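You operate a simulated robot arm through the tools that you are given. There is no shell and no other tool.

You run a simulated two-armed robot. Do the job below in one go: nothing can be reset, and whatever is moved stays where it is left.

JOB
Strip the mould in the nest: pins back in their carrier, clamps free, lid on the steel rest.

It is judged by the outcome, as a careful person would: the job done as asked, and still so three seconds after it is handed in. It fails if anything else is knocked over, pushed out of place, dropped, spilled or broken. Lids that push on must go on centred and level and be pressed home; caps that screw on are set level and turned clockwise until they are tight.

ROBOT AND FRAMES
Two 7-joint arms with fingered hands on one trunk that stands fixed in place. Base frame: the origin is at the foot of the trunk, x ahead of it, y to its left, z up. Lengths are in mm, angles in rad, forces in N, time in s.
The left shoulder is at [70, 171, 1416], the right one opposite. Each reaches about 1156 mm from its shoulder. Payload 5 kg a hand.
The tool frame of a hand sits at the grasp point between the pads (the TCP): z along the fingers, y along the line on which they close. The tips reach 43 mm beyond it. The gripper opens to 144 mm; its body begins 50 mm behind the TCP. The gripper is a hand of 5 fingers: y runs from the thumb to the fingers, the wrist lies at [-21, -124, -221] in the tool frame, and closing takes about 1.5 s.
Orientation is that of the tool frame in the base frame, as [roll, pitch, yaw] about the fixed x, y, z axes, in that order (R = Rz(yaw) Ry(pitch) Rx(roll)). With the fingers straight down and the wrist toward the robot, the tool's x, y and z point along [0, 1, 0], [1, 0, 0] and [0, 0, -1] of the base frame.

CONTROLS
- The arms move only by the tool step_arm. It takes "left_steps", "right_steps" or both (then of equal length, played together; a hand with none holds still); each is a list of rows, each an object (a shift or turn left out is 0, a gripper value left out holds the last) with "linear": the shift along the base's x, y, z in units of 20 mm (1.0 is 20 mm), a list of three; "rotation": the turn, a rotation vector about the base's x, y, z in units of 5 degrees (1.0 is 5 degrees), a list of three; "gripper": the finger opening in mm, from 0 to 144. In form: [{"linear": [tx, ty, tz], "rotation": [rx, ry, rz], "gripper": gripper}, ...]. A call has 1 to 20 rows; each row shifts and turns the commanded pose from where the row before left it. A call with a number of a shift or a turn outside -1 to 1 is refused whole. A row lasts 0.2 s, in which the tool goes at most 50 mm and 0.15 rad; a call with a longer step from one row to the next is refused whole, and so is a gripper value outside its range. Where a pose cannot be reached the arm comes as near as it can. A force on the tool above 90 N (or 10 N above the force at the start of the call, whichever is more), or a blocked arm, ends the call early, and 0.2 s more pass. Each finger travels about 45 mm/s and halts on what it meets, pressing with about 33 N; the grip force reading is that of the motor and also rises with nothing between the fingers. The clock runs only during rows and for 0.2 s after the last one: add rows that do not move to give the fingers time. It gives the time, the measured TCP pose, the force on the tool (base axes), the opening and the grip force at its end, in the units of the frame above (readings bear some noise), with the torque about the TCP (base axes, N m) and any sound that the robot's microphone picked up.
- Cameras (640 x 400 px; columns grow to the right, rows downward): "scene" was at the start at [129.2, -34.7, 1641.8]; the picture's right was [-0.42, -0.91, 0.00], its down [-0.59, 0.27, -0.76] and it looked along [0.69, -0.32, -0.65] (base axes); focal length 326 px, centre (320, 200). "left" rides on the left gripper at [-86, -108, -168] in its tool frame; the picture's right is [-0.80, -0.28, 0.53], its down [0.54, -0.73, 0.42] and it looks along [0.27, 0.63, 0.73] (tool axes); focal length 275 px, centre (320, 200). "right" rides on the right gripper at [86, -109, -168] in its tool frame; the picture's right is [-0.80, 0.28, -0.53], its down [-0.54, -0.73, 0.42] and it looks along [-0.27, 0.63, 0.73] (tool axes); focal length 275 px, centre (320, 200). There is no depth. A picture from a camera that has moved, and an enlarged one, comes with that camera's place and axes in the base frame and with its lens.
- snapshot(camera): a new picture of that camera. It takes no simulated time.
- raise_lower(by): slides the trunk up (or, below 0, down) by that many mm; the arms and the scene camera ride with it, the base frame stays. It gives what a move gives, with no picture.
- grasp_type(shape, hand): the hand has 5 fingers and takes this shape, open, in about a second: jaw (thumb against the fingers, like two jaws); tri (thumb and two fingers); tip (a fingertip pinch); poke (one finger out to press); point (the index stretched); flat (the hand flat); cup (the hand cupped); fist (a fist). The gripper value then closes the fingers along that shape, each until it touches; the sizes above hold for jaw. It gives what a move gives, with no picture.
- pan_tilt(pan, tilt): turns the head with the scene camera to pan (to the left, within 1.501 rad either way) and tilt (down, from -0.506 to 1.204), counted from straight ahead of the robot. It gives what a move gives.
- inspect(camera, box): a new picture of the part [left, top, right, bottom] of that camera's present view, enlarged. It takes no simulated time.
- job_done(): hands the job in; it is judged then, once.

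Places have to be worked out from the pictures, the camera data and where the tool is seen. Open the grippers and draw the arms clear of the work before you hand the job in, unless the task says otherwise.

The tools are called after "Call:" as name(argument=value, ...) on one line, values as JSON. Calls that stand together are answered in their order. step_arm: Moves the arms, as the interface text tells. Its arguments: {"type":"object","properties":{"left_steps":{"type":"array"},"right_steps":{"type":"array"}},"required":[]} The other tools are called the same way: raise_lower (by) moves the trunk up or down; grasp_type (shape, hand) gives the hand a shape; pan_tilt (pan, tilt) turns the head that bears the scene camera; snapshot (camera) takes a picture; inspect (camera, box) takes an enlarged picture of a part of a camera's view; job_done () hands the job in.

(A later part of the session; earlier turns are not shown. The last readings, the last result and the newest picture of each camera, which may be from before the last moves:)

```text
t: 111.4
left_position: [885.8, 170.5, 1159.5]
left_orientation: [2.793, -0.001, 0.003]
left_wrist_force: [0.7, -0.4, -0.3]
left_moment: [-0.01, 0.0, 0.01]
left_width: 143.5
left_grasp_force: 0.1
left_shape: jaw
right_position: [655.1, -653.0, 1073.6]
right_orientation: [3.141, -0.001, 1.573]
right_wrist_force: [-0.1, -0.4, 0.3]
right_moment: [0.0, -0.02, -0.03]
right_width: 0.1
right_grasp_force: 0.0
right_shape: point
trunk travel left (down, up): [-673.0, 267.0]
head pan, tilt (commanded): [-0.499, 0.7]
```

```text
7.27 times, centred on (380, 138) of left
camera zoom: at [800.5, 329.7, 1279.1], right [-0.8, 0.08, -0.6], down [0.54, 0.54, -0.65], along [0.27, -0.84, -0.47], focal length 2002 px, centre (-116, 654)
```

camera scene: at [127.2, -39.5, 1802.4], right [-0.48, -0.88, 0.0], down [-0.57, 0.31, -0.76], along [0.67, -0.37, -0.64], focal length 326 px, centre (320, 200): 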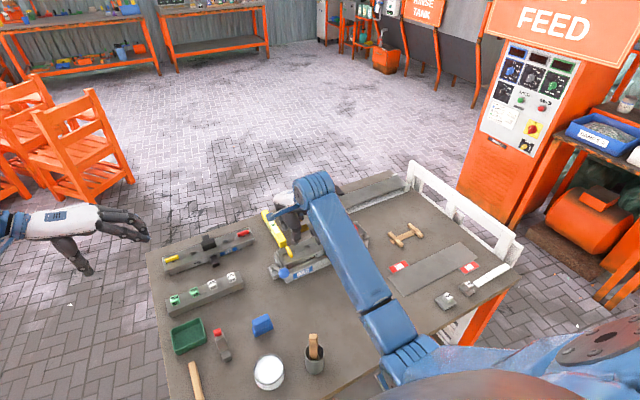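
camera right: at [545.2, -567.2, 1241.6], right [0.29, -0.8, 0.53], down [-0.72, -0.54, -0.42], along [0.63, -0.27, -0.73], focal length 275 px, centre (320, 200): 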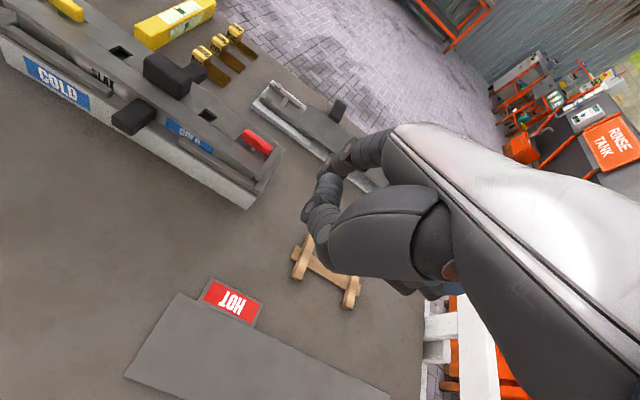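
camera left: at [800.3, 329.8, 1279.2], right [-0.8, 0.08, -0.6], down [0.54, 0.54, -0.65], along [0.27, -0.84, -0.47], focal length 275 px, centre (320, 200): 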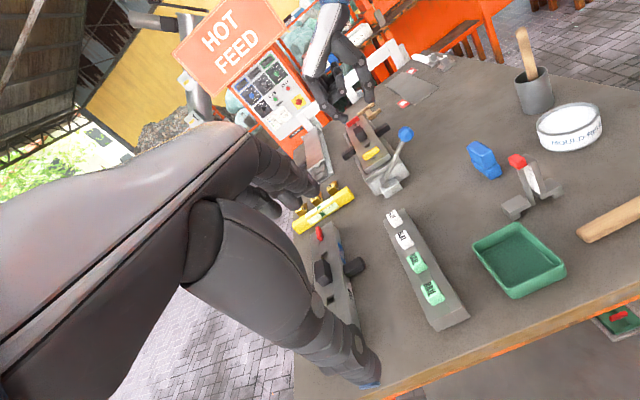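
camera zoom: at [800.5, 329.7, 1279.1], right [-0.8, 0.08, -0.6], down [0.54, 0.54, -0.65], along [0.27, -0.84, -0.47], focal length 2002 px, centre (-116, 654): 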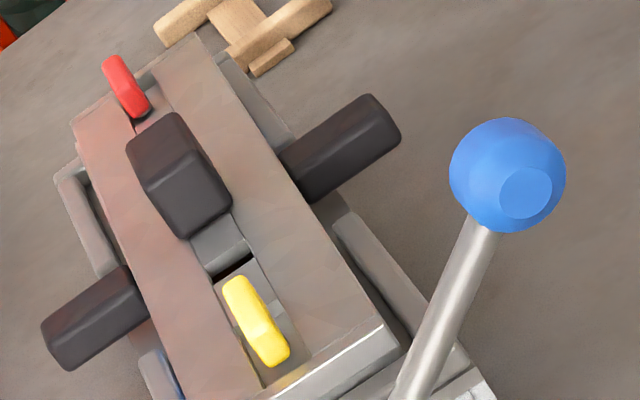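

Both clamps are in line with their slots, matching PAD. Next the lid: I set the right hand to "jaw" and close it partly in free air to learn its pinch geometry for the 28 mm handle.

Call:
grasp_type(hand="right", shape="jaw")

Call:
step_arm(right_steps=[{"gripper": 50}, {}, {}, {}, {}, {}, {}, {}, {}])

Call:
snapshot(camera="scene")

Call:
snapshot(camera="left")

Call:
snapshot(camera="right")

```text
t: 112.3
left_position: [887.3, 169.6, 1158.5]
left_orientation: [2.792, 0.0, 0.002]
left_wrist_force: [-0.3, 0.3, 0.3]
left_moment: [0.01, 0.0, 0.03]
left_width: 143.5
left_grasp_force: 0.1
left_shape: jaw
right_position: [655.5, -654.2, 1073.6]
right_orientation: [3.141, 0.0, 1.573]
right_wrist_force: [0.6, -0.1, 0.4]
right_moment: [0.04, 0.01, -0.02]
right_width: 143.8
right_grasp_force: 0.0
right_shape: jaw
trunk travel left (down, up): [-673.0, 267.0]
head pan, tilt (commanded): [-0.499, 0.7]
```

```text
t: 114.3
left_position: [885.3, 168.7, 1158.7]
left_orientation: [2.794, 0.0, 0.003]
left_wrist_force: [0.0, -0.9, 0.2]
left_moment: [-0.02, 0.0, -0.02]
left_width: 143.5
left_grasp_force: 0.0
left_shape: jaw
right_position: [654.9, -653.6, 1075.1]
right_orientation: [-3.142, 0.0, 1.574]
right_wrist_force: [-0.6, 0.9, -0.4]
right_moment: [0.02, -0.01, -0.05]
right_width: 50.6
right_grasp_force: 0.1
right_shape: jaw
trunk travel left (down, up): [-673.0, 267.0]
head pan, tilt (commanded): [-0.499, 0.7]
```

```text
taken
camera scene: at [126.9, -40.1, 1802.4], right [-0.48, -0.88, 0.0], down [-0.57, 0.31, -0.76], along [0.67, -0.37, -0.64], focal length 326 px, centre (320, 200)
```

scene: 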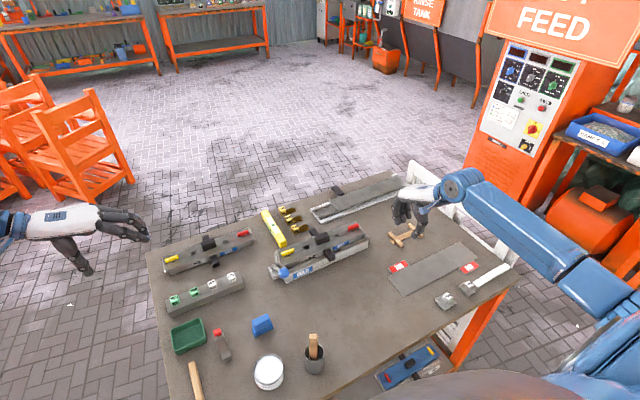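

```text
taken
camera left: at [800.1, 329.3, 1279.5], right [-0.8, 0.08, -0.6], down [0.54, 0.54, -0.65], along [0.27, -0.84, -0.47], focal length 275 px, centre (320, 200)
```

left: 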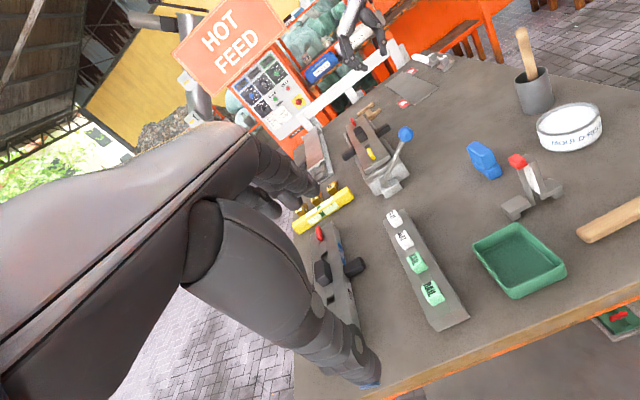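

```text
taken
camera right: at [545.0, -567.5, 1241.5], right [0.28, -0.8, 0.53], down [-0.73, -0.54, -0.42], along [0.63, -0.27, -0.73], focal length 275 px, centre (320, 200)
```

right: 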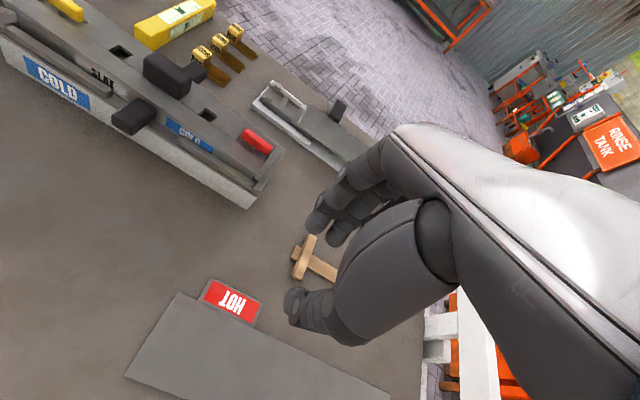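

Call:
inspect(camera="left", box=[320, 0, 400, 90])

Call:
inspect(camera="scene", box=[370, 170, 460, 250])

Call:
inspect(camera="right", box=[260, 150, 400, 350])

Call:
inspect(camera="right", box=[100, 260, 420, 400])

```text
4.44 times, centred on (360, 45) of left
camera zoom: at [800.1, 329.3, 1279.5], right [-0.8, 0.08, -0.6], down [0.54, 0.54, -0.65], along [0.27, -0.84, -0.47], focal length 1224 px, centre (142, 889)
```

zoom: 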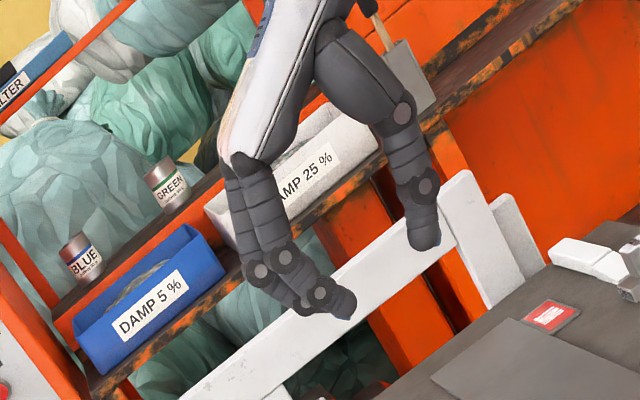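

```text
5.00 times, centred on (415, 210) of scene
camera zoom: at [126.9, -40.1, 1802.4], right [-0.48, -0.88, 0.0], down [-0.57, 0.31, -0.76], along [0.67, -0.37, -0.64], focal length 1632 px, centre (-155, 150)
```

zoom: 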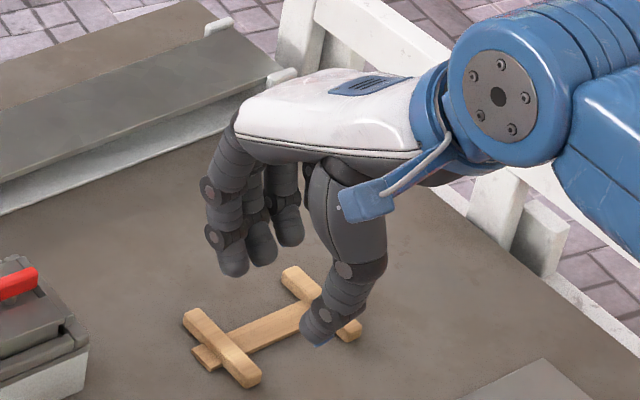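

```text
2.00 times, centred on (330, 250) of right
camera zoom: at [545.0, -567.5, 1241.5], right [0.28, -0.8, 0.53], down [-0.73, -0.54, -0.42], along [0.63, -0.27, -0.73], focal length 551 px, centre (300, 100)
```

zoom: 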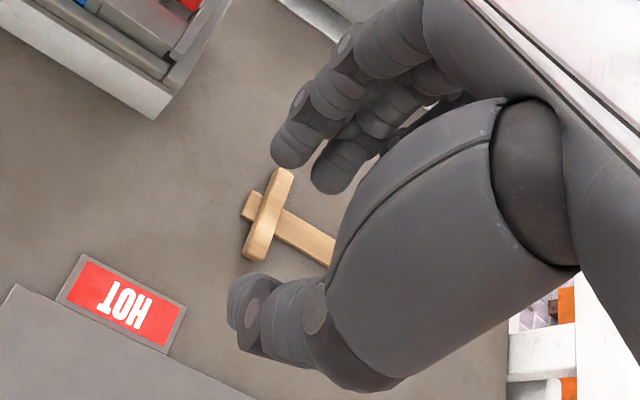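

```text
2.00 times, centred on (260, 330) of right
camera zoom: at [545.0, -567.5, 1241.5], right [0.28, -0.8, 0.53], down [-0.73, -0.54, -0.42], along [0.63, -0.27, -0.73], focal length 551 px, centre (440, -60)
```

zoom: 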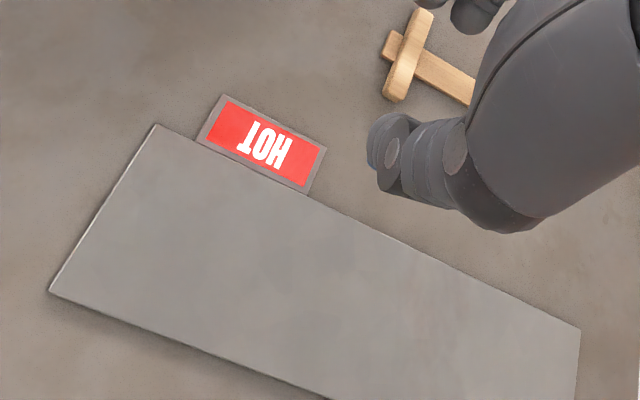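

Plate centre comes out at ≈[580, −755], top z≈862, and the lid centre at ≈[819, −430]. I bring the open jaw (50 mm) over the lid handle.

Call:
step_arm(right_steps=[{"linear": [0.68, 0.93, 0]}, {"linear": [0.68, 0.93, 0]}, {"linear": [0.68, 0.93, 0]}, {"linear": [0.68, 0.93, 0]}, {"linear": [0.68, 0.93, 0]}, {"linear": [0.68, 0.93, 0]}, {"linear": [0.68, 0.93, 0]}, {"linear": [0.68, 0.93, 0]}, {"linear": [0.68, 0.93, 0]}, {"linear": [0.68, 0.93, 0]}, {"linear": [0.68, 0.93, 0]}, {"linear": [0.68, 0.93, -0.5]}, {"linear": [0, 0, -1]}, {}, {}])

Call:
inspect(camera="left", box=[325, 60, 425, 170])

Call:
inspect(camera="right", box=[220, 150, 400, 360])

Call:
inspect(camera="scene", box=[280, 160, 400, 270])

```text
t: 117.5
left_position: [887.2, 171.3, 1159.3]
left_orientation: [2.792, 0.001, 0.0]
left_wrist_force: [0.0, -0.2, -0.2]
left_moment: [-0.01, 0.04, 0.03]
left_width: 143.8
left_grasp_force: 0.0
left_shape: jaw
right_position: [820.7, -426.3, 1039.2]
right_orientation: [3.141, -0.001, 1.575]
right_wrist_force: [0.5, 0.2, 0.7]
right_moment: [0.0, 0.0, -0.08]
right_width: 50.3
right_grasp_force: 0.1
right_shape: jaw
trunk travel left (down, up): [-673.0, 267.0]
head pan, tilt (commanded): [-0.499, 0.7]
```

```text
3.64 times, centred on (375, 115) of left
camera zoom: at [800.4, 330.0, 1279.1], right [-0.8, 0.08, -0.6], down [0.54, 0.54, -0.65], along [0.27, -0.84, -0.47], focal length 1001 px, centre (120, 509)
```

zoom: 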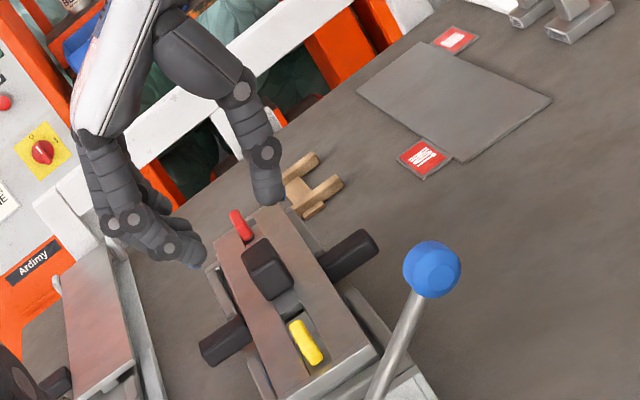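

```text
1.90 times, centred on (310, 255) of right
camera zoom: at [710.0, -340.2, 1206.4], right [0.29, -0.8, 0.53], down [-0.73, -0.54, -0.42], along [0.63, -0.27, -0.73], focal length 524 px, centre (339, 95)
```

zoom: 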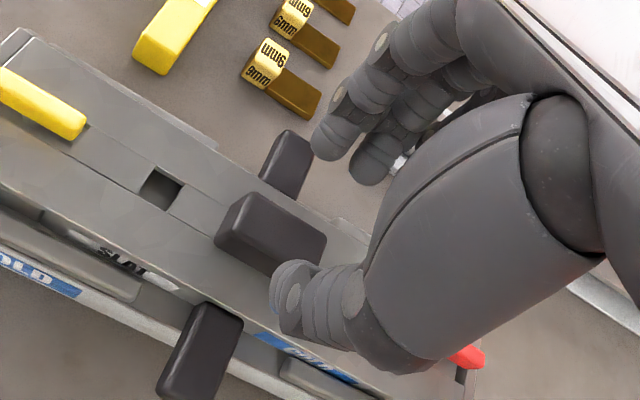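

```text
3.64 times, centred on (340, 215) of scene
camera zoom: at [127.3, -39.4, 1802.3], right [-0.48, -0.88, 0.0], down [-0.57, 0.31, -0.76], along [0.67, -0.37, -0.64], focal length 1187 px, centre (247, 146)
```

zoom: 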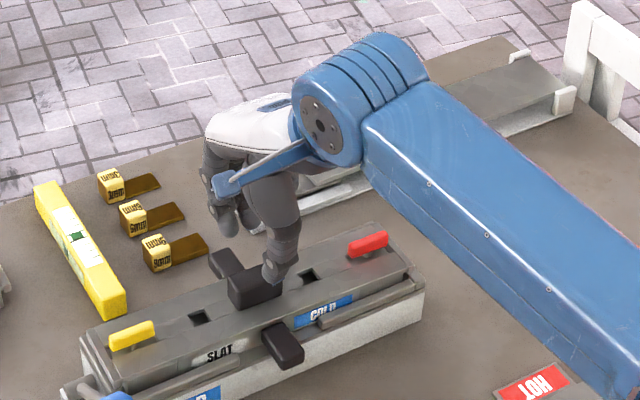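

Call:
inspect(camera="right", box=[230, 180, 330, 270])

Call:
inspect(camera="left", box=[360, 110, 410, 160])

```text
4.44 times, centred on (280, 225) of right
camera zoom: at [710.0, -340.2, 1206.4], right [0.29, -0.8, 0.53], down [-0.73, -0.54, -0.42], along [0.63, -0.27, -0.73], focal length 1224 px, centre (498, 89)
```

zoom: 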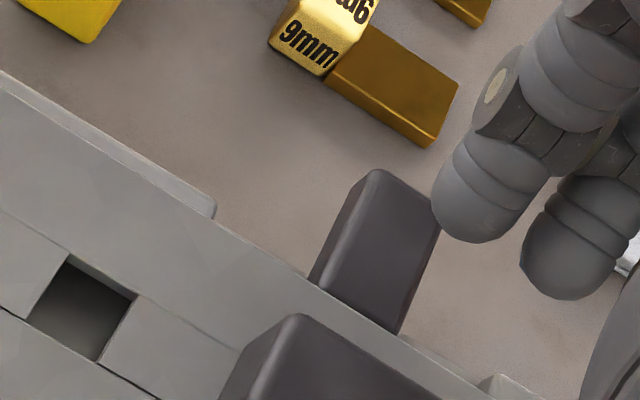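

```text
8.00 times, centred on (385, 135) of left
camera zoom: at [800.4, 330.0, 1279.1], right [-0.8, 0.08, -0.6], down [0.54, 0.54, -0.65], along [0.27, -0.84, -0.47], focal length 2202 px, centre (-200, 720)
```

zoom: 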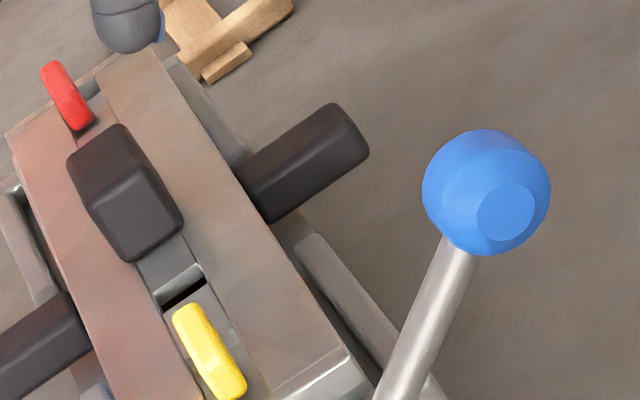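

Handle measures ≈50×28×25 mm, centred near [815, −427], top ≈968. I shift −5 mm in x, lower to TCP z≈998, and check the straddle from the side.

Call:
step_arm(right_steps=[{"linear": [-0.25, -0.08, -0.5]}, {"linear": [0, 0, -0.7]}, {"linear": [0, 0, -0.7]}, {}, {}])

Call:
inspect(camera="left", box=[335, 80, 415, 160])

Call:
inspect(camera="right", box=[220, 150, 400, 360])

```text
t: 118.7
left_position: [885.5, 169.7, 1158.0]
left_orientation: [2.791, 0.0, 0.002]
left_wrist_force: [-0.7, -0.2, 0.2]
left_moment: [-0.02, 0.0, -0.03]
left_width: 143.7
left_grasp_force: 0.0
left_shape: jaw
right_position: [812.8, -429.0, 1001.2]
right_orientation: [-3.141, -0.001, 1.572]
right_wrist_force: [-0.2, -0.3, 0.3]
right_moment: [0.02, 0.02, 0.02]
right_width: 50.3
right_grasp_force: 0.0
right_shape: jaw
trunk travel left (down, up): [-673.0, 267.0]
head pan, tilt (commanded): [-0.499, 0.7]
```

```text
5.00 times, centred on (375, 120) of left
camera zoom: at [800.2, 329.5, 1279.4], right [-0.8, 0.08, -0.6], down [0.54, 0.54, -0.65], along [0.27, -0.84, -0.47], focal length 1376 px, centre (45, 600)
```

zoom: 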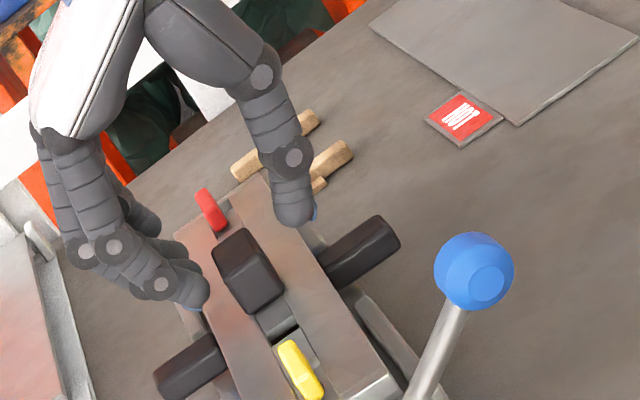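

```text
1.90 times, centred on (310, 255) of right
camera zoom: at [702.9, -343.0, 1168.7], right [0.29, -0.8, 0.53], down [-0.73, -0.54, -0.42], along [0.63, -0.27, -0.73], focal length 524 px, centre (339, 95)
```

zoom: 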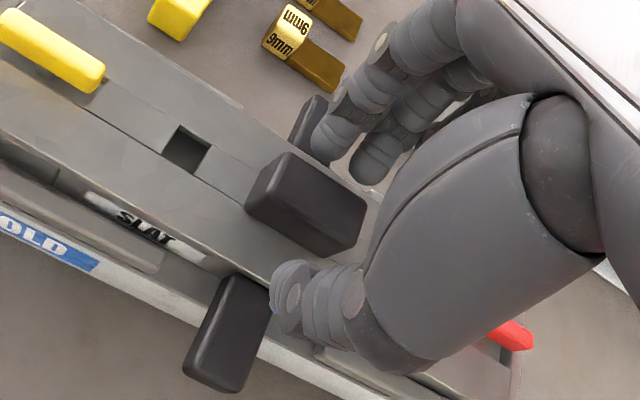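

Well straddled. I lower another 11 mm (tips just above the lid) and check for contact.

Call:
step_arm(right_steps=[{"linear": [0.05, 0, -0.3]}, {"linear": [0, 0, -0.25]}, {}, {}])

Call:
inspect(camera="left", box=[335, 80, 415, 160])

```text
t: 119.7
left_position: [887.2, 168.8, 1157.9]
left_orientation: [2.793, 0.001, 0.0]
left_wrist_force: [-0.1, 0.3, 0.3]
left_moment: [0.0, -0.04, 0.01]
left_width: 143.7
left_grasp_force: 0.1
left_shape: jaw
right_position: [814.8, -429.8, 992.1]
right_orientation: [3.14, -0.001, 1.57]
right_wrist_force: [0.7, -0.1, 0.1]
right_moment: [-0.01, 0.0, -0.03]
right_width: 50.3
right_grasp_force: 0.1
right_shape: jaw
trunk travel left (down, up): [-673.0, 267.0]
head pan, tilt (commanded): [-0.499, 0.7]
```

```text
5.00 times, centred on (375, 120) of left
camera zoom: at [800.2, 329.4, 1279.4], right [-0.8, 0.08, -0.6], down [0.54, 0.54, -0.65], along [0.27, -0.84, -0.47], focal length 1376 px, centre (45, 600)
```

zoom: 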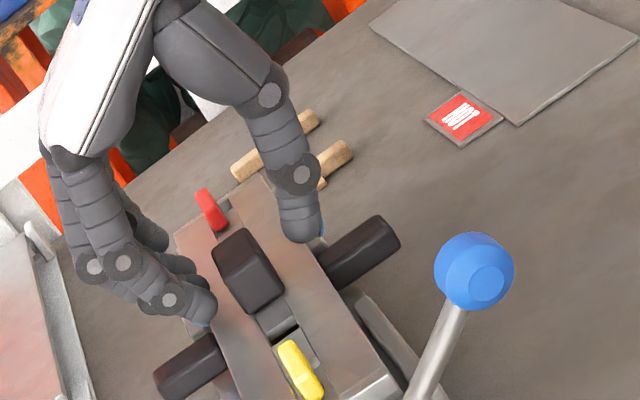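

Call:
step_arm(right_steps=[{"gripper": 36}, {}, {}, {}, {}])

Call:
inspect(camera="left", box=[335, 80, 415, 160])

Call:
inspect(camera="right", box=[220, 150, 400, 360])

```text
t: 120.9
left_position: [887.2, 170.3, 1159.0]
left_orientation: [2.793, 0.001, 0.001]
left_wrist_force: [-1.1, 0.9, -0.2]
left_moment: [-0.01, 0.0, -0.03]
left_width: 143.8
left_grasp_force: 0.0
left_shape: jaw
right_position: [814.3, -430.8, 991.5]
right_orientation: [3.141, -0.001, 1.572]
right_wrist_force: [-0.3, -0.4, -0.3]
right_moment: [-0.01, 0.01, 0.0]
right_width: 36.4
right_grasp_force: 0.1
right_shape: jaw
trunk travel left (down, up): [-673.0, 267.0]
head pan, tilt (commanded): [-0.499, 0.7]
```

```text
5.00 times, centred on (375, 120) of left
camera zoom: at [800.2, 329.4, 1279.4], right [-0.8, 0.08, -0.6], down [0.54, 0.54, -0.65], along [0.27, -0.84, -0.47], focal length 1376 px, centre (45, 600)
```

zoom: 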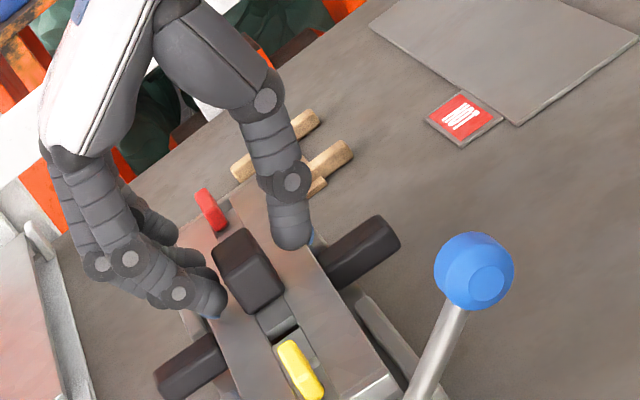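

```text
1.90 times, centred on (310, 255) of right
camera zoom: at [704.4, -343.3, 1158.2], right [0.28, -0.8, 0.53], down [-0.73, -0.54, -0.42], along [0.63, -0.27, -0.73], focal length 524 px, centre (339, 95)
```

zoom: 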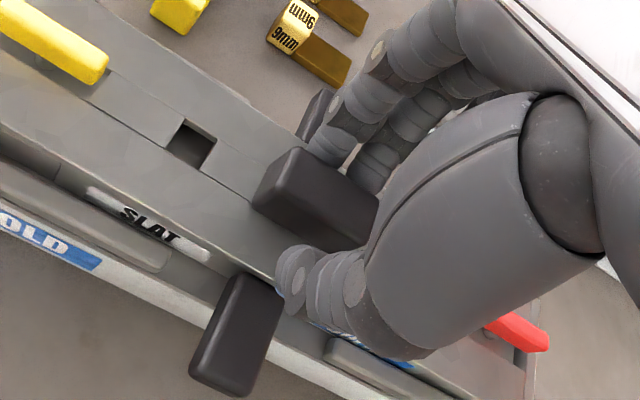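

Symmetric about the handle. I lower 4 mm and close the jaw fully on it.

Call:
step_arm(right_steps=[{"linear": [0, 0, -0.2]}, {}, {"gripper": 10}, {}, {}, {}, {}, {}])

Call:
inspect(camera="left", box=[335, 80, 415, 160])

Call:
inspect(camera="right", box=[220, 150, 400, 360])

```text
t: 122.7
left_position: [885.6, 170.8, 1158.0]
left_orientation: [2.793, 0.0, 0.003]
left_wrist_force: [-0.6, 0.1, 0.2]
left_moment: [0.01, 0.02, -0.03]
left_width: 143.9
left_grasp_force: 0.1
left_shape: jaw
right_position: [813.9, -430.3, 986.5]
right_orientation: [-3.142, 0.0, 1.573]
right_wrist_force: [-0.6, 0.0, -0.7]
right_moment: [-0.01, -0.05, 0.04]
right_width: 19.9
right_grasp_force: 32.8
right_shape: jaw
trunk travel left (down, up): [-673.0, 267.0]
head pan, tilt (commanded): [-0.499, 0.7]
```

```text
5.00 times, centred on (375, 120) of left
camera zoom: at [800.2, 329.4, 1279.4], right [-0.8, 0.08, -0.6], down [0.54, 0.54, -0.65], along [0.27, -0.84, -0.47], focal length 1376 px, centre (45, 600)
```

zoom: 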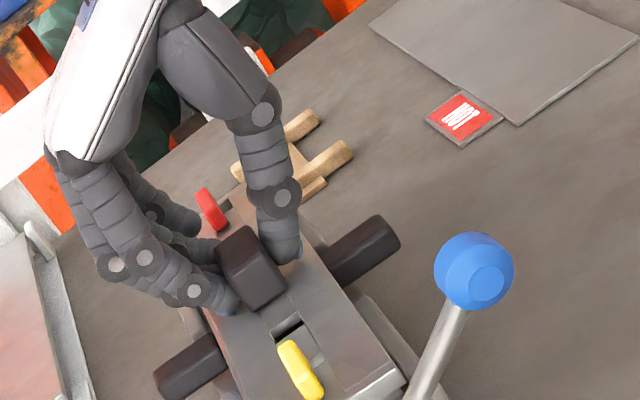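

```text
1.90 times, centred on (310, 255) of right
camera zoom: at [703.9, -344.0, 1154.1], right [0.29, -0.8, 0.53], down [-0.73, -0.54, -0.42], along [0.63, -0.27, -0.73], focal length 524 px, centre (339, 95)
```

zoom: 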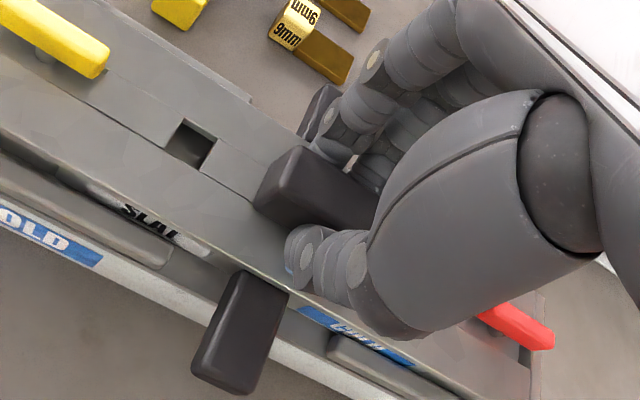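

Firm grip (33 N); the lid seems to have loosened slightly. I lift slowly 12 mm and check the load.

Call:
step_arm(right_steps=[{"linear": [0, 0, 0.2]}, {"linear": [0, 0, 0.2]}, {"linear": [0, 0, 0.2]}, {}])

Call:
inspect(camera="left", box=[335, 80, 415, 180])

Call:
inspect(camera="scene", box=[265, 190, 395, 290])

```text
t: 123.7
left_position: [887.3, 169.4, 1158.3]
left_orientation: [2.791, 0.001, 0.002]
left_wrist_force: [0.6, -0.2, -0.7]
left_moment: [0.01, -0.02, 0.0]
left_width: 143.7
left_grasp_force: 0.1
left_shape: jaw
right_position: [816.1, -430.2, 998.3]
right_orientation: [-3.14, 0.0, 1.571]
right_wrist_force: [0.6, 0.5, -4.3]
right_moment: [-0.03, -0.02, 0.02]
right_width: 19.8
right_grasp_force: 33.3
right_shape: jaw
trunk travel left (down, up): [-673.0, 267.0]
head pan, tilt (commanded): [-0.499, 0.7]
```

```text
4.00 times, centred on (375, 130) of left
camera zoom: at [800.8, 329.1, 1279.1], right [-0.8, 0.08, -0.6], down [0.54, 0.54, -0.65], along [0.27, -0.84, -0.47], focal length 1101 px, centre (100, 480)
```

zoom: 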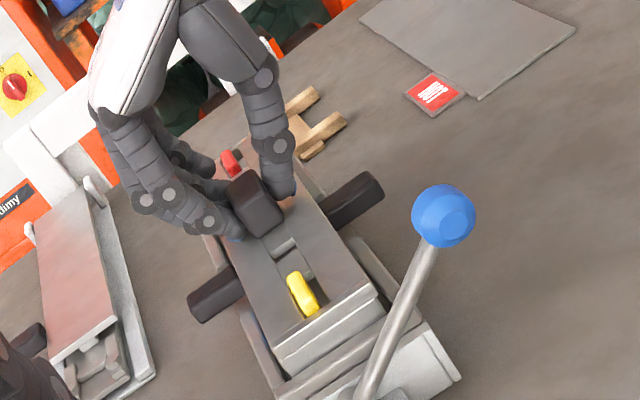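

```text
4.00 times, centred on (330, 240) of scene
camera zoom: at [127.8, -40.5, 1802.3], right [-0.48, -0.88, 0.0], down [-0.57, 0.31, -0.76], along [0.67, -0.37, -0.64], focal length 1306 px, centre (280, 40)
```

zoom: 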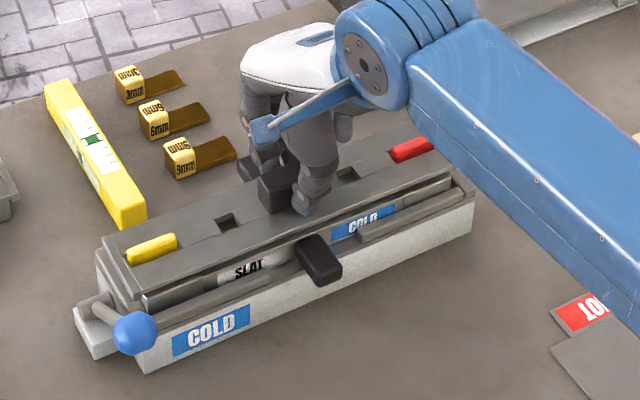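

The lid is coming up level (≈4.3 N load) with the bars passing through the slots. I continue lifting slowly.

Call:
step_arm(right_steps=[{"linear": [0, 0, 0.25]}, {"linear": [0, 0, 0.25]}, {"linear": [0, 0, 0.25]}, {"linear": [0, 0, 0.25]}, {}])

Call:
inspect(camera="left", box=[335, 80, 415, 180])

Call:
inspect(camera="scene", box=[265, 180, 395, 290])

```text
t: 124.9
left_position: [886.7, 169.8, 1157.7]
left_orientation: [2.793, 0.002, 0.0]
left_wrist_force: [0.5, -0.3, 0.6]
left_moment: [0.01, 0.01, -0.03]
left_width: 143.8
left_grasp_force: 0.0
left_shape: jaw
right_position: [815.8, -430.6, 1019.0]
right_orientation: [3.141, 0.001, 1.573]
right_wrist_force: [0.4, -0.6, -3.7]
right_moment: [-0.05, 0.01, 0.04]
right_width: 20.2
right_grasp_force: 33.3
right_shape: jaw
trunk travel left (down, up): [-673.0, 267.0]
head pan, tilt (commanded): [-0.499, 0.7]
```

```text
4.00 times, centred on (375, 130) of left
camera zoom: at [800.7, 329.2, 1279.1], right [-0.8, 0.08, -0.6], down [0.54, 0.54, -0.65], along [0.27, -0.84, -0.47], focal length 1101 px, centre (100, 480)
```

zoom: 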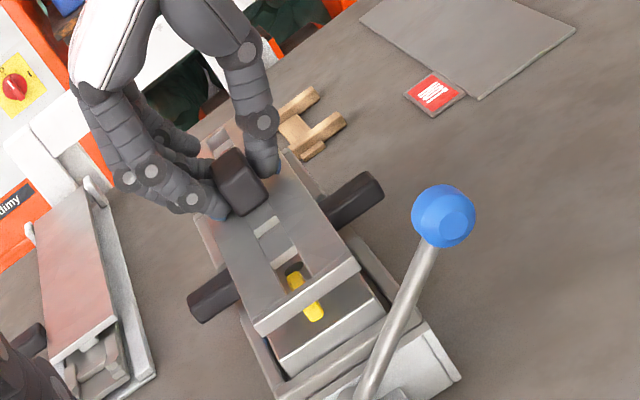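

```text
3.64 times, centred on (330, 235) of scene
camera zoom: at [127.7, -40.4, 1802.3], right [-0.48, -0.88, 0.0], down [-0.57, 0.31, -0.76], along [0.67, -0.37, -0.64], focal length 1187 px, centre (284, 73)
```

zoom: 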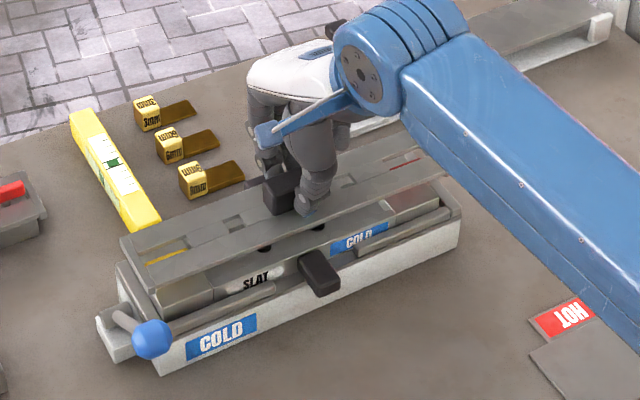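

The lid is free above the bars and level. I lift it another 75 mm, then carry it diagonally over to the steel plate at a steady pace.

Call:
step_arm(right_steps=[{"linear": [0, 0, 0.5]}, {"linear": [0, 0, 0.8]}, {"linear": [0, 0, 0.8]}, {"linear": [0, 0, 0.8]}, {"linear": [0, 0, 0.6]}, {"linear": [0, 0, 0.2]}, {}])

Call:
inspect(camera="left", box=[325, 40, 425, 170])

Call:
snapshot(camera="scene")

```text
t: 126.5
left_position: [886.6, 170.3, 1158.1]
left_orientation: [2.792, 0.001, 0.001]
left_wrist_force: [-0.2, 0.3, 0.5]
left_moment: [-0.01, -0.03, 0.01]
left_width: 143.6
left_grasp_force: 0.1
left_shape: jaw
right_position: [815.3, -430.7, 1091.5]
right_orientation: [-3.14, 0.0, 1.572]
right_wrist_force: [-0.3, -0.6, -3.6]
right_moment: [-0.02, -0.02, 0.0]
right_width: 19.6
right_grasp_force: 33.1
right_shape: jaw
trunk travel left (down, up): [-673.0, 267.0]
head pan, tilt (commanded): [-0.499, 0.7]
```

```text
3.08 times, centred on (375, 105) of left
camera zoom: at [800.7, 329.2, 1279.1], right [-0.8, 0.08, -0.6], down [0.54, 0.54, -0.65], along [0.27, -0.84, -0.47], focal length 847 px, centre (151, 492)
```

zoom: 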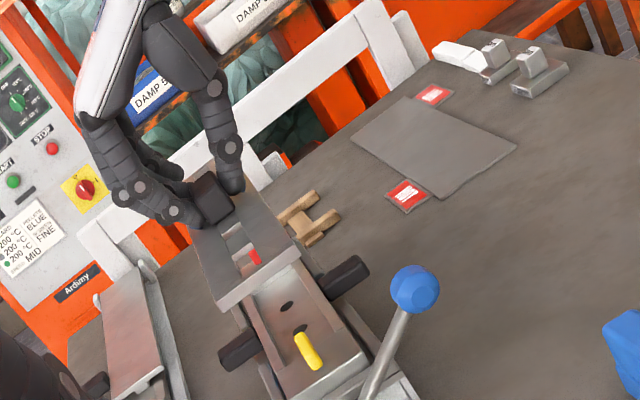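

```text
taken
camera scene: at [127.7, -40.3, 1802.3], right [-0.48, -0.88, 0.0], down [-0.57, 0.31, -0.76], along [0.67, -0.37, -0.64], focal length 326 px, centre (320, 200)
```

scene: 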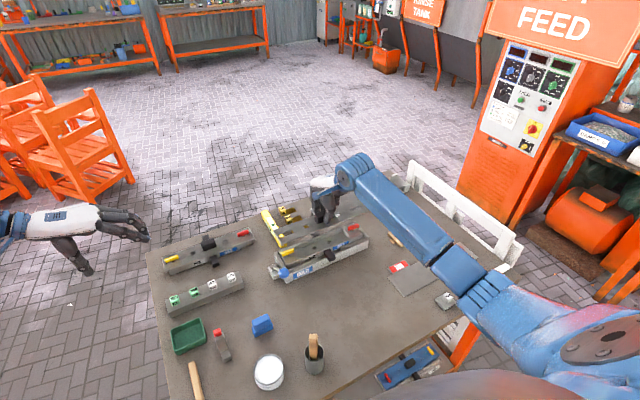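

The body stays put and the lid is clear. I carry it diagonally to above the plate.

Call:
step_arm(right_steps=[{"linear": [-0.4, -0.5, 0]}, {"linear": [-0.7, -0.96, 0]}, {"linear": [-0.7, -0.96, 0]}, {"linear": [-0.7, -0.96, 0]}, {"linear": [-0.7, -0.96, 0]}, {"linear": [-0.7, -0.96, 0]}, {"linear": [-0.7, -0.96, 0]}, {"linear": [-0.7, -0.96, 0]}, {"linear": [-0.7, -0.96, 0]}, {"linear": [-0.7, -0.96, 0]}, {"linear": [-0.7, -0.96, 0]}, {"linear": [-0.7, -0.96, 0]}, {"linear": [-0.7, -0.96, 0]}, {"linear": [-0.7, -0.96, 0]}, {"linear": [-0.7, -0.96, 0]}, {"linear": [-0.7, -0.96, 0]}, {"linear": [-0.7, -0.96, 0]}, {"linear": [-0.3, -0.4, 0]}, {}, {}])

Call:
snapshot(camera="scene")

Call:
snapshot(camera="right")

Call:
snapshot(camera="left")

```text
t: 130.7
left_position: [887.3, 168.8, 1157.7]
left_orientation: [2.793, 0.001, 0.001]
left_wrist_force: [-0.6, -1.1, -0.1]
left_moment: [-0.01, 0.04, 0.01]
left_width: 144.1
left_grasp_force: 0.1
left_shape: jaw
right_position: [578.2, -755.7, 1091.5]
right_orientation: [3.141, 0.001, 1.573]
right_wrist_force: [0.2, 0.4, -3.6]
right_moment: [-0.03, 0.0, -0.02]
right_width: 19.8
right_grasp_force: 32.9
right_shape: jaw
trunk travel left (down, up): [-673.0, 267.0]
head pan, tilt (commanded): [-0.499, 0.7]
```

```text
taken
camera scene: at [127.3, -40.9, 1802.3], right [-0.48, -0.88, 0.0], down [-0.57, 0.31, -0.76], along [0.67, -0.37, -0.64], focal length 326 px, centre (320, 200)
```

scene: 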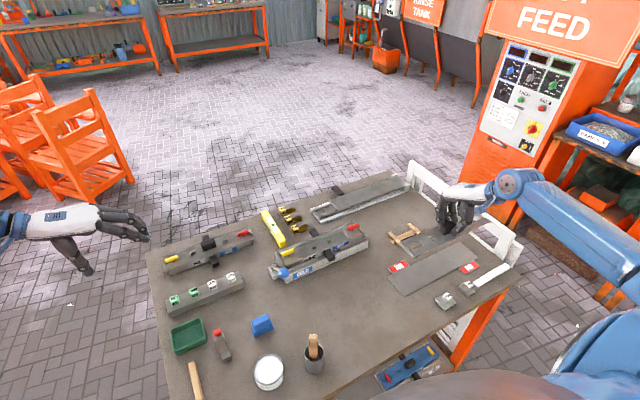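

```text
taken
camera right: at [467.1, -670.9, 1260.1], right [0.29, -0.8, 0.53], down [-0.73, -0.54, -0.42], along [0.63, -0.27, -0.73], focal length 275 px, centre (320, 200)
```

right: 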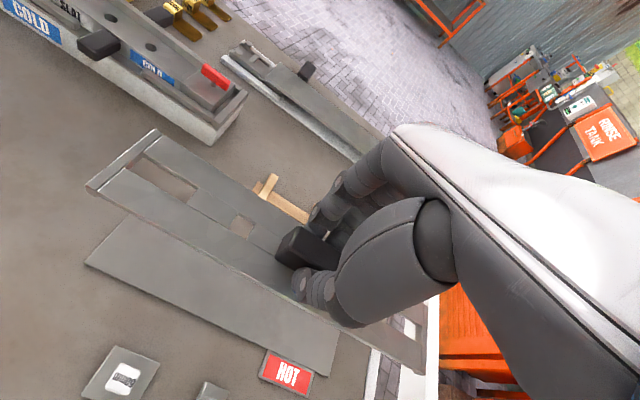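

```text
taken
camera left: at [800.5, 328.8, 1279.4], right [-0.8, 0.08, -0.6], down [0.54, 0.54, -0.65], along [0.27, -0.84, -0.47], focal length 275 px, centre (320, 200)
```

left: 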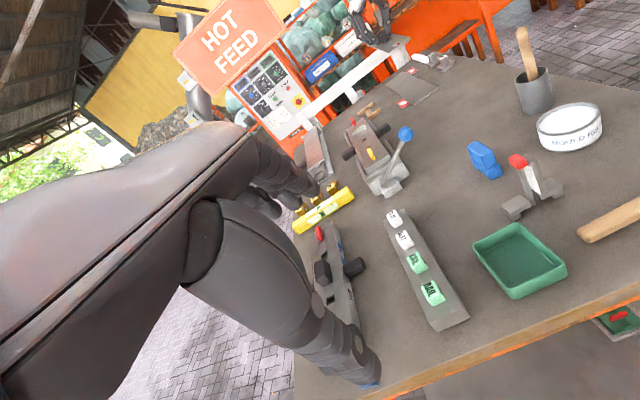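

The lid hangs over the plate. I turn the head toward it and zoom in from both cameras to align it.

Call:
pan_tilt(pan=-0.85, tilt=0.8)

Call:
inspect(camera="scene", box=[220, 120, 420, 260])

Call:
inspect(camera="right", box=[70, 110, 450, 400])

```text
t: 131.5
left_position: [886.7, 169.5, 1158.7]
left_orientation: [2.793, -0.001, 0.001]
left_wrist_force: [-1.2, 0.0, -0.1]
left_moment: [-0.01, 0.01, 0.01]
left_width: 143.9
left_grasp_force: 0.1
left_shape: jaw
right_position: [576.9, -756.9, 1094.1]
right_orientation: [-3.141, 0.0, 1.574]
right_wrist_force: [0.0, 0.1, -3.5]
right_moment: [-0.01, -0.03, -0.02]
right_width: 19.9
right_grasp_force: 33.1
right_shape: jaw
trunk travel left (down, up): [-673.0, 267.0]
head pan, tilt (commanded): [-0.85, 0.799]
```

```text
2.86 times, centred on (320, 190) of scene
camera zoom: at [105.9, -60.6, 1794.1], right [-0.75, -0.66, 0.0], down [-0.47, 0.54, -0.7], along [0.46, -0.52, -0.72], focal length 933 px, centre (320, 229)
```

zoom: 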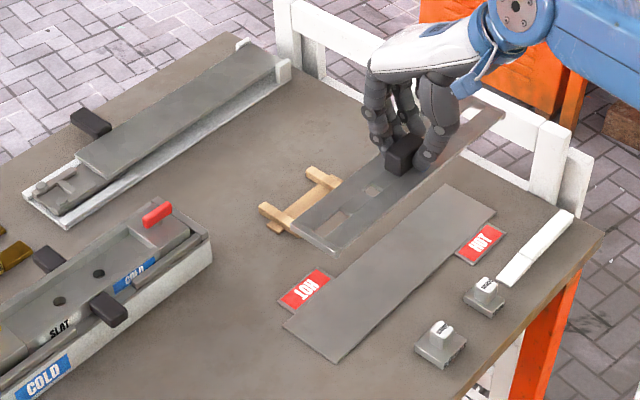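

```text
1.38 times, centred on (260, 255) of right
camera zoom: at [467.2, -670.8, 1260.3], right [0.29, -0.8, 0.53], down [-0.73, -0.54, -0.42], along [0.63, -0.27, -0.73], focal length 380 px, centre (403, 124)
```

zoom: 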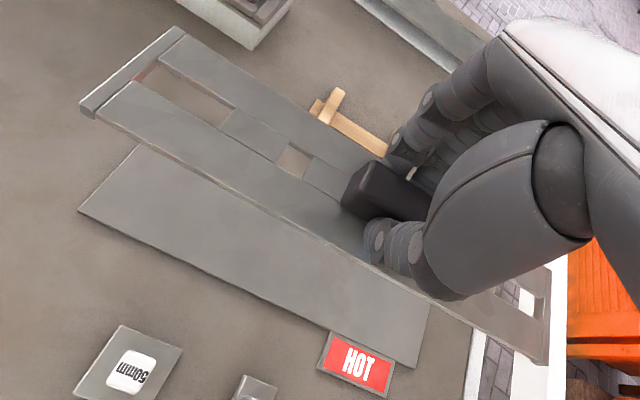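

Lid spans x≈541–609, y≈−595…−908 (centre ≈[575, −751]); the plate's centre is ≈[579.5, −755] with 88×348 mm. I shift [+4, −4], turn +0.9°, and lower 130 mm.

Call:
step_arm(right_steps=[{"linear": [0.1, -0.1, -0.4], "rotation": [0, 0, 0.1]}, {"linear": [0.1, -0.1, -0.7], "rotation": [0, 0, 0.1]}, {"linear": [0, 0, -0.9]}, {"linear": [0, 0, -0.9]}, {"linear": [0, 0, -0.9]}, {"linear": [0, 0, -0.9]}, {"linear": [0, 0, -0.9]}, {"linear": [0, 0, -0.6]}, {"linear": [0, 0, -0.3]}, {}])

Call:
inspect(camera="scene", box=[250, 130, 420, 260])

Call:
inspect(camera="right", box=[70, 110, 450, 400])

```text
t: 133.7
left_position: [886.0, 170.0, 1158.5]
left_orientation: [2.792, 0.0, 0.001]
left_wrist_force: [-0.3, 0.1, 0.1]
left_moment: [0.02, -0.02, -0.02]
left_width: 143.6
left_grasp_force: 0.0
left_shape: jaw
right_position: [581.6, -758.1, 963.1]
right_orientation: [-3.141, 0.0, 1.59]
right_wrist_force: [-0.6, 0.3, -3.7]
right_moment: [0.0, -0.01, -0.01]
right_width: 20.2
right_grasp_force: 33.0
right_shape: jaw
trunk travel left (down, up): [-673.0, 267.0]
head pan, tilt (commanded): [-0.85, 0.799]
```

```text
3.08 times, centred on (335, 195) of scene
camera zoom: at [105.9, -60.5, 1794.1], right [-0.75, -0.66, 0.0], down [-0.47, 0.54, -0.7], along [0.46, -0.52, -0.72], focal length 1005 px, centre (274, 215)
```

zoom: 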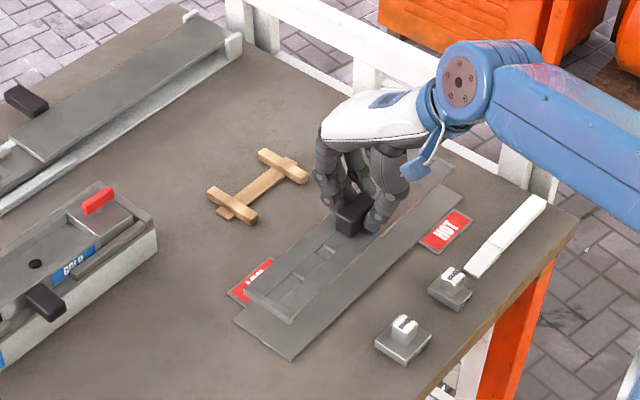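

```text
1.38 times, centred on (260, 255) of right
camera zoom: at [469.8, -674.1, 1130.7], right [0.3, -0.79, 0.53], down [-0.72, -0.56, -0.42], along [0.63, -0.26, -0.73], focal length 380 px, centre (403, 124)
```

zoom: 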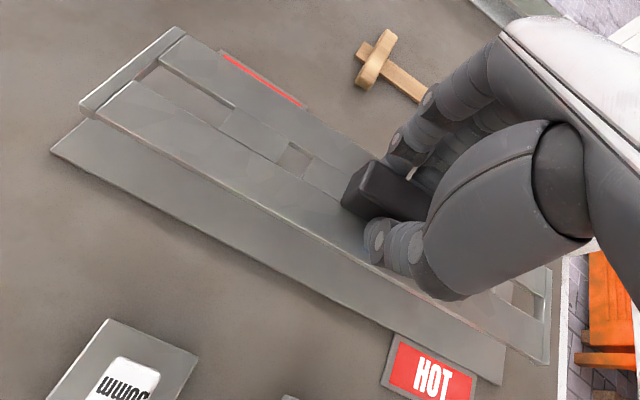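

Lid is centred over the plate within a few mm. I lower 30 mm more.

Call:
step_arm(right_steps=[{"linear": [0, -0.1, -0.5]}, {"linear": [0, 0, -0.5]}, {"linear": [0, 0, -0.4]}, {}])

Call:
inspect(camera="scene", box=[280, 150, 400, 250])

Call:
inspect(camera="right", box=[70, 110, 270, 260])

```text
t: 134.7
left_position: [887.4, 169.3, 1158.7]
left_orientation: [2.793, 0.0, 0.003]
left_wrist_force: [-0.3, -0.5, 0.5]
left_moment: [0.01, -0.02, -0.01]
left_width: 143.4
left_grasp_force: 0.0
left_shape: jaw
right_position: [580.1, -761.5, 935.7]
right_orientation: [3.141, 0.0, 1.59]
right_wrist_force: [1.0, 0.5, -3.0]
right_moment: [-0.01, -0.01, 0.05]
right_width: 20.0
right_grasp_force: 33.2
right_shape: jaw
trunk travel left (down, up): [-673.0, 267.0]
head pan, tilt (commanded): [-0.85, 0.799]
```

```text
4.00 times, centred on (340, 200) of scene
camera zoom: at [106.0, -60.6, 1794.1], right [-0.75, -0.66, 0.0], down [-0.47, 0.54, -0.7], along [0.46, -0.52, -0.72], focal length 1306 px, centre (240, 200)
```

zoom: 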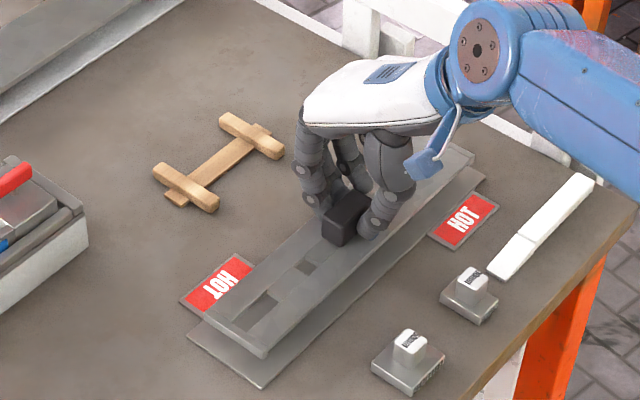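

```text
2.67 times, centred on (170, 185) of right
camera zoom: at [469.5, -677.6, 1103.2], right [0.3, -0.79, 0.53], down [-0.72, -0.56, -0.42], along [0.63, -0.26, -0.73], focal length 734 px, centre (720, 240)
```

zoom: 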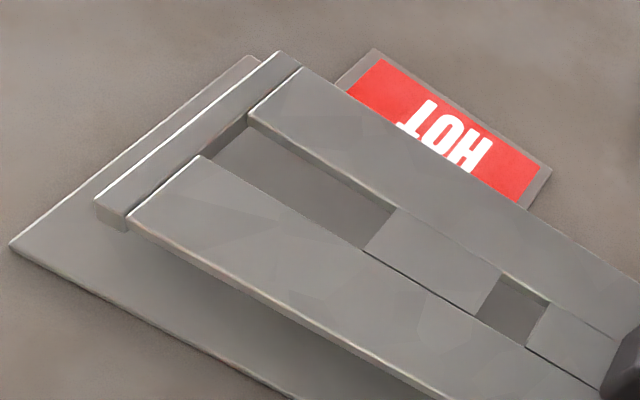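

Nicely aligned. I lower in small steps, watching for the load to transfer.

Call:
step_arm(right_steps=[{"linear": [0, 0, -0.2]}, {"linear": [0, 0, -0.2]}, {}, {}])

Call:
inspect(camera="scene", box=[280, 150, 400, 250])

```text
t: 135.7
left_position: [887.1, 170.1, 1158.0]
left_orientation: [2.793, -0.001, 0.002]
left_wrist_force: [-0.1, 1.0, 0.8]
left_moment: [-0.02, -0.02, -0.02]
left_width: 143.6
left_grasp_force: 0.1
left_shape: jaw
right_position: [580.4, -764.1, 926.3]
right_orientation: [-3.141, 0.0, 1.589]
right_wrist_force: [0.8, -0.1, -4.4]
right_moment: [-0.01, -0.04, 0.03]
right_width: 19.8
right_grasp_force: 32.3
right_shape: jaw
trunk travel left (down, up): [-673.0, 267.0]
head pan, tilt (commanded): [-0.85, 0.799]
```

```text
4.00 times, centred on (340, 200) of scene
camera zoom: at [105.9, -60.6, 1794.1], right [-0.75, -0.66, 0.0], down [-0.47, 0.54, -0.7], along [0.46, -0.52, -0.72], focal length 1306 px, centre (240, 200)
```

zoom: 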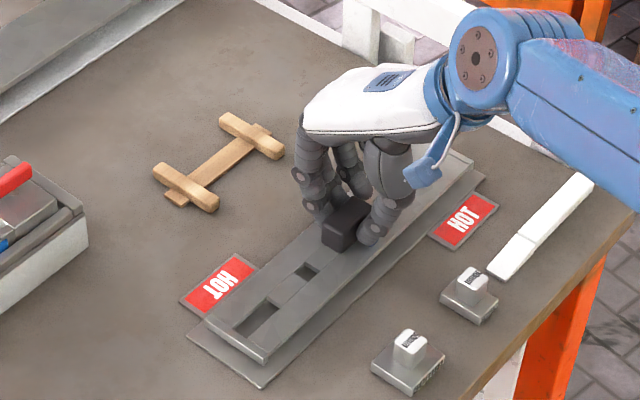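

Call:
step_arm(right_steps=[{"linear": [0, 0.05, -0.15]}, {"linear": [0, 0.05, -0.15]}, {}, {}])

Call:
step_arm(right_steps=[{"linear": [0, 0, -0.1]}, {"linear": [0, 0, -0.1]}, {}])

Call:
inspect(camera="scene", box=[280, 150, 400, 250])

Call:
inspect(camera="right", box=[70, 110, 270, 260])

```text
t: 136.7
left_position: [886.6, 169.9, 1158.3]
left_orientation: [2.792, 0.001, 0.001]
left_wrist_force: [-0.1, -0.9, -0.3]
left_moment: [-0.01, -0.03, 0.0]
left_width: 143.7
left_grasp_force: 0.0
left_shape: jaw
right_position: [581.3, -758.9, 920.9]
right_orientation: [3.142, -0.001, 1.591]
right_wrist_force: [-0.4, 0.0, -3.9]
right_moment: [0.04, -0.01, -0.04]
right_width: 19.8
right_grasp_force: 33.0
right_shape: jaw
trunk travel left (down, up): [-673.0, 267.0]
head pan, tilt (commanded): [-0.85, 0.799]
```

```text
t: 137.5
left_position: [884.8, 169.7, 1159.5]
left_orientation: [2.792, 0.0, 0.0]
left_wrist_force: [0.0, 0.4, 0.0]
left_moment: [-0.02, -0.01, -0.03]
left_width: 143.7
left_grasp_force: 0.1
left_shape: jaw
right_position: [581.8, -759.4, 920.5]
right_orientation: [3.139, 0.003, 1.588]
right_wrist_force: [-2.7, -3.8, 8.2]
right_moment: [-0.1, -0.1, 0.0]
right_width: 19.9
right_grasp_force: 33.0
right_shape: jaw
trunk travel left (down, up): [-673.0, 267.0]
head pan, tilt (commanded): [-0.85, 0.799]
```

```text
4.00 times, centred on (340, 200) of scene
camera zoom: at [104.2, -59.3, 1794.4], right [-0.75, -0.66, 0.0], down [-0.47, 0.54, -0.7], along [0.46, -0.52, -0.72], focal length 1306 px, centre (240, 200)
```

zoom: 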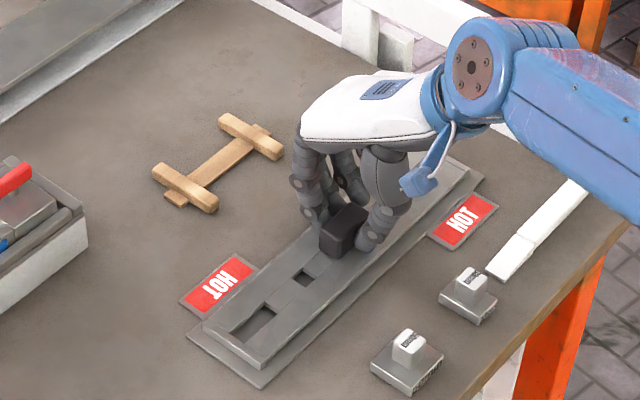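

```text
2.67 times, centred on (170, 185) of right
camera zoom: at [469.4, -675.6, 1086.5], right [0.3, -0.79, 0.54], down [-0.71, -0.56, -0.42], along [0.63, -0.26, -0.73], focal length 734 px, centre (720, 240)
```

zoom: 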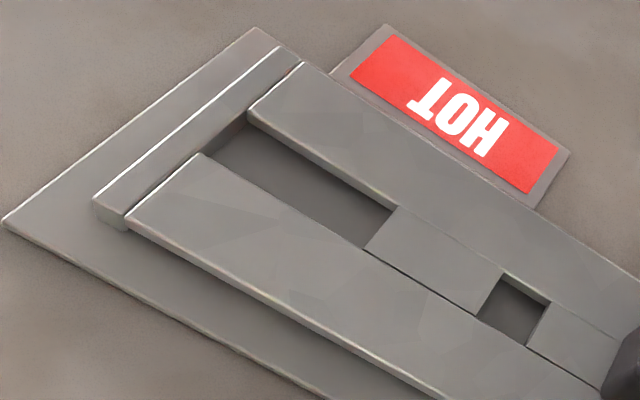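

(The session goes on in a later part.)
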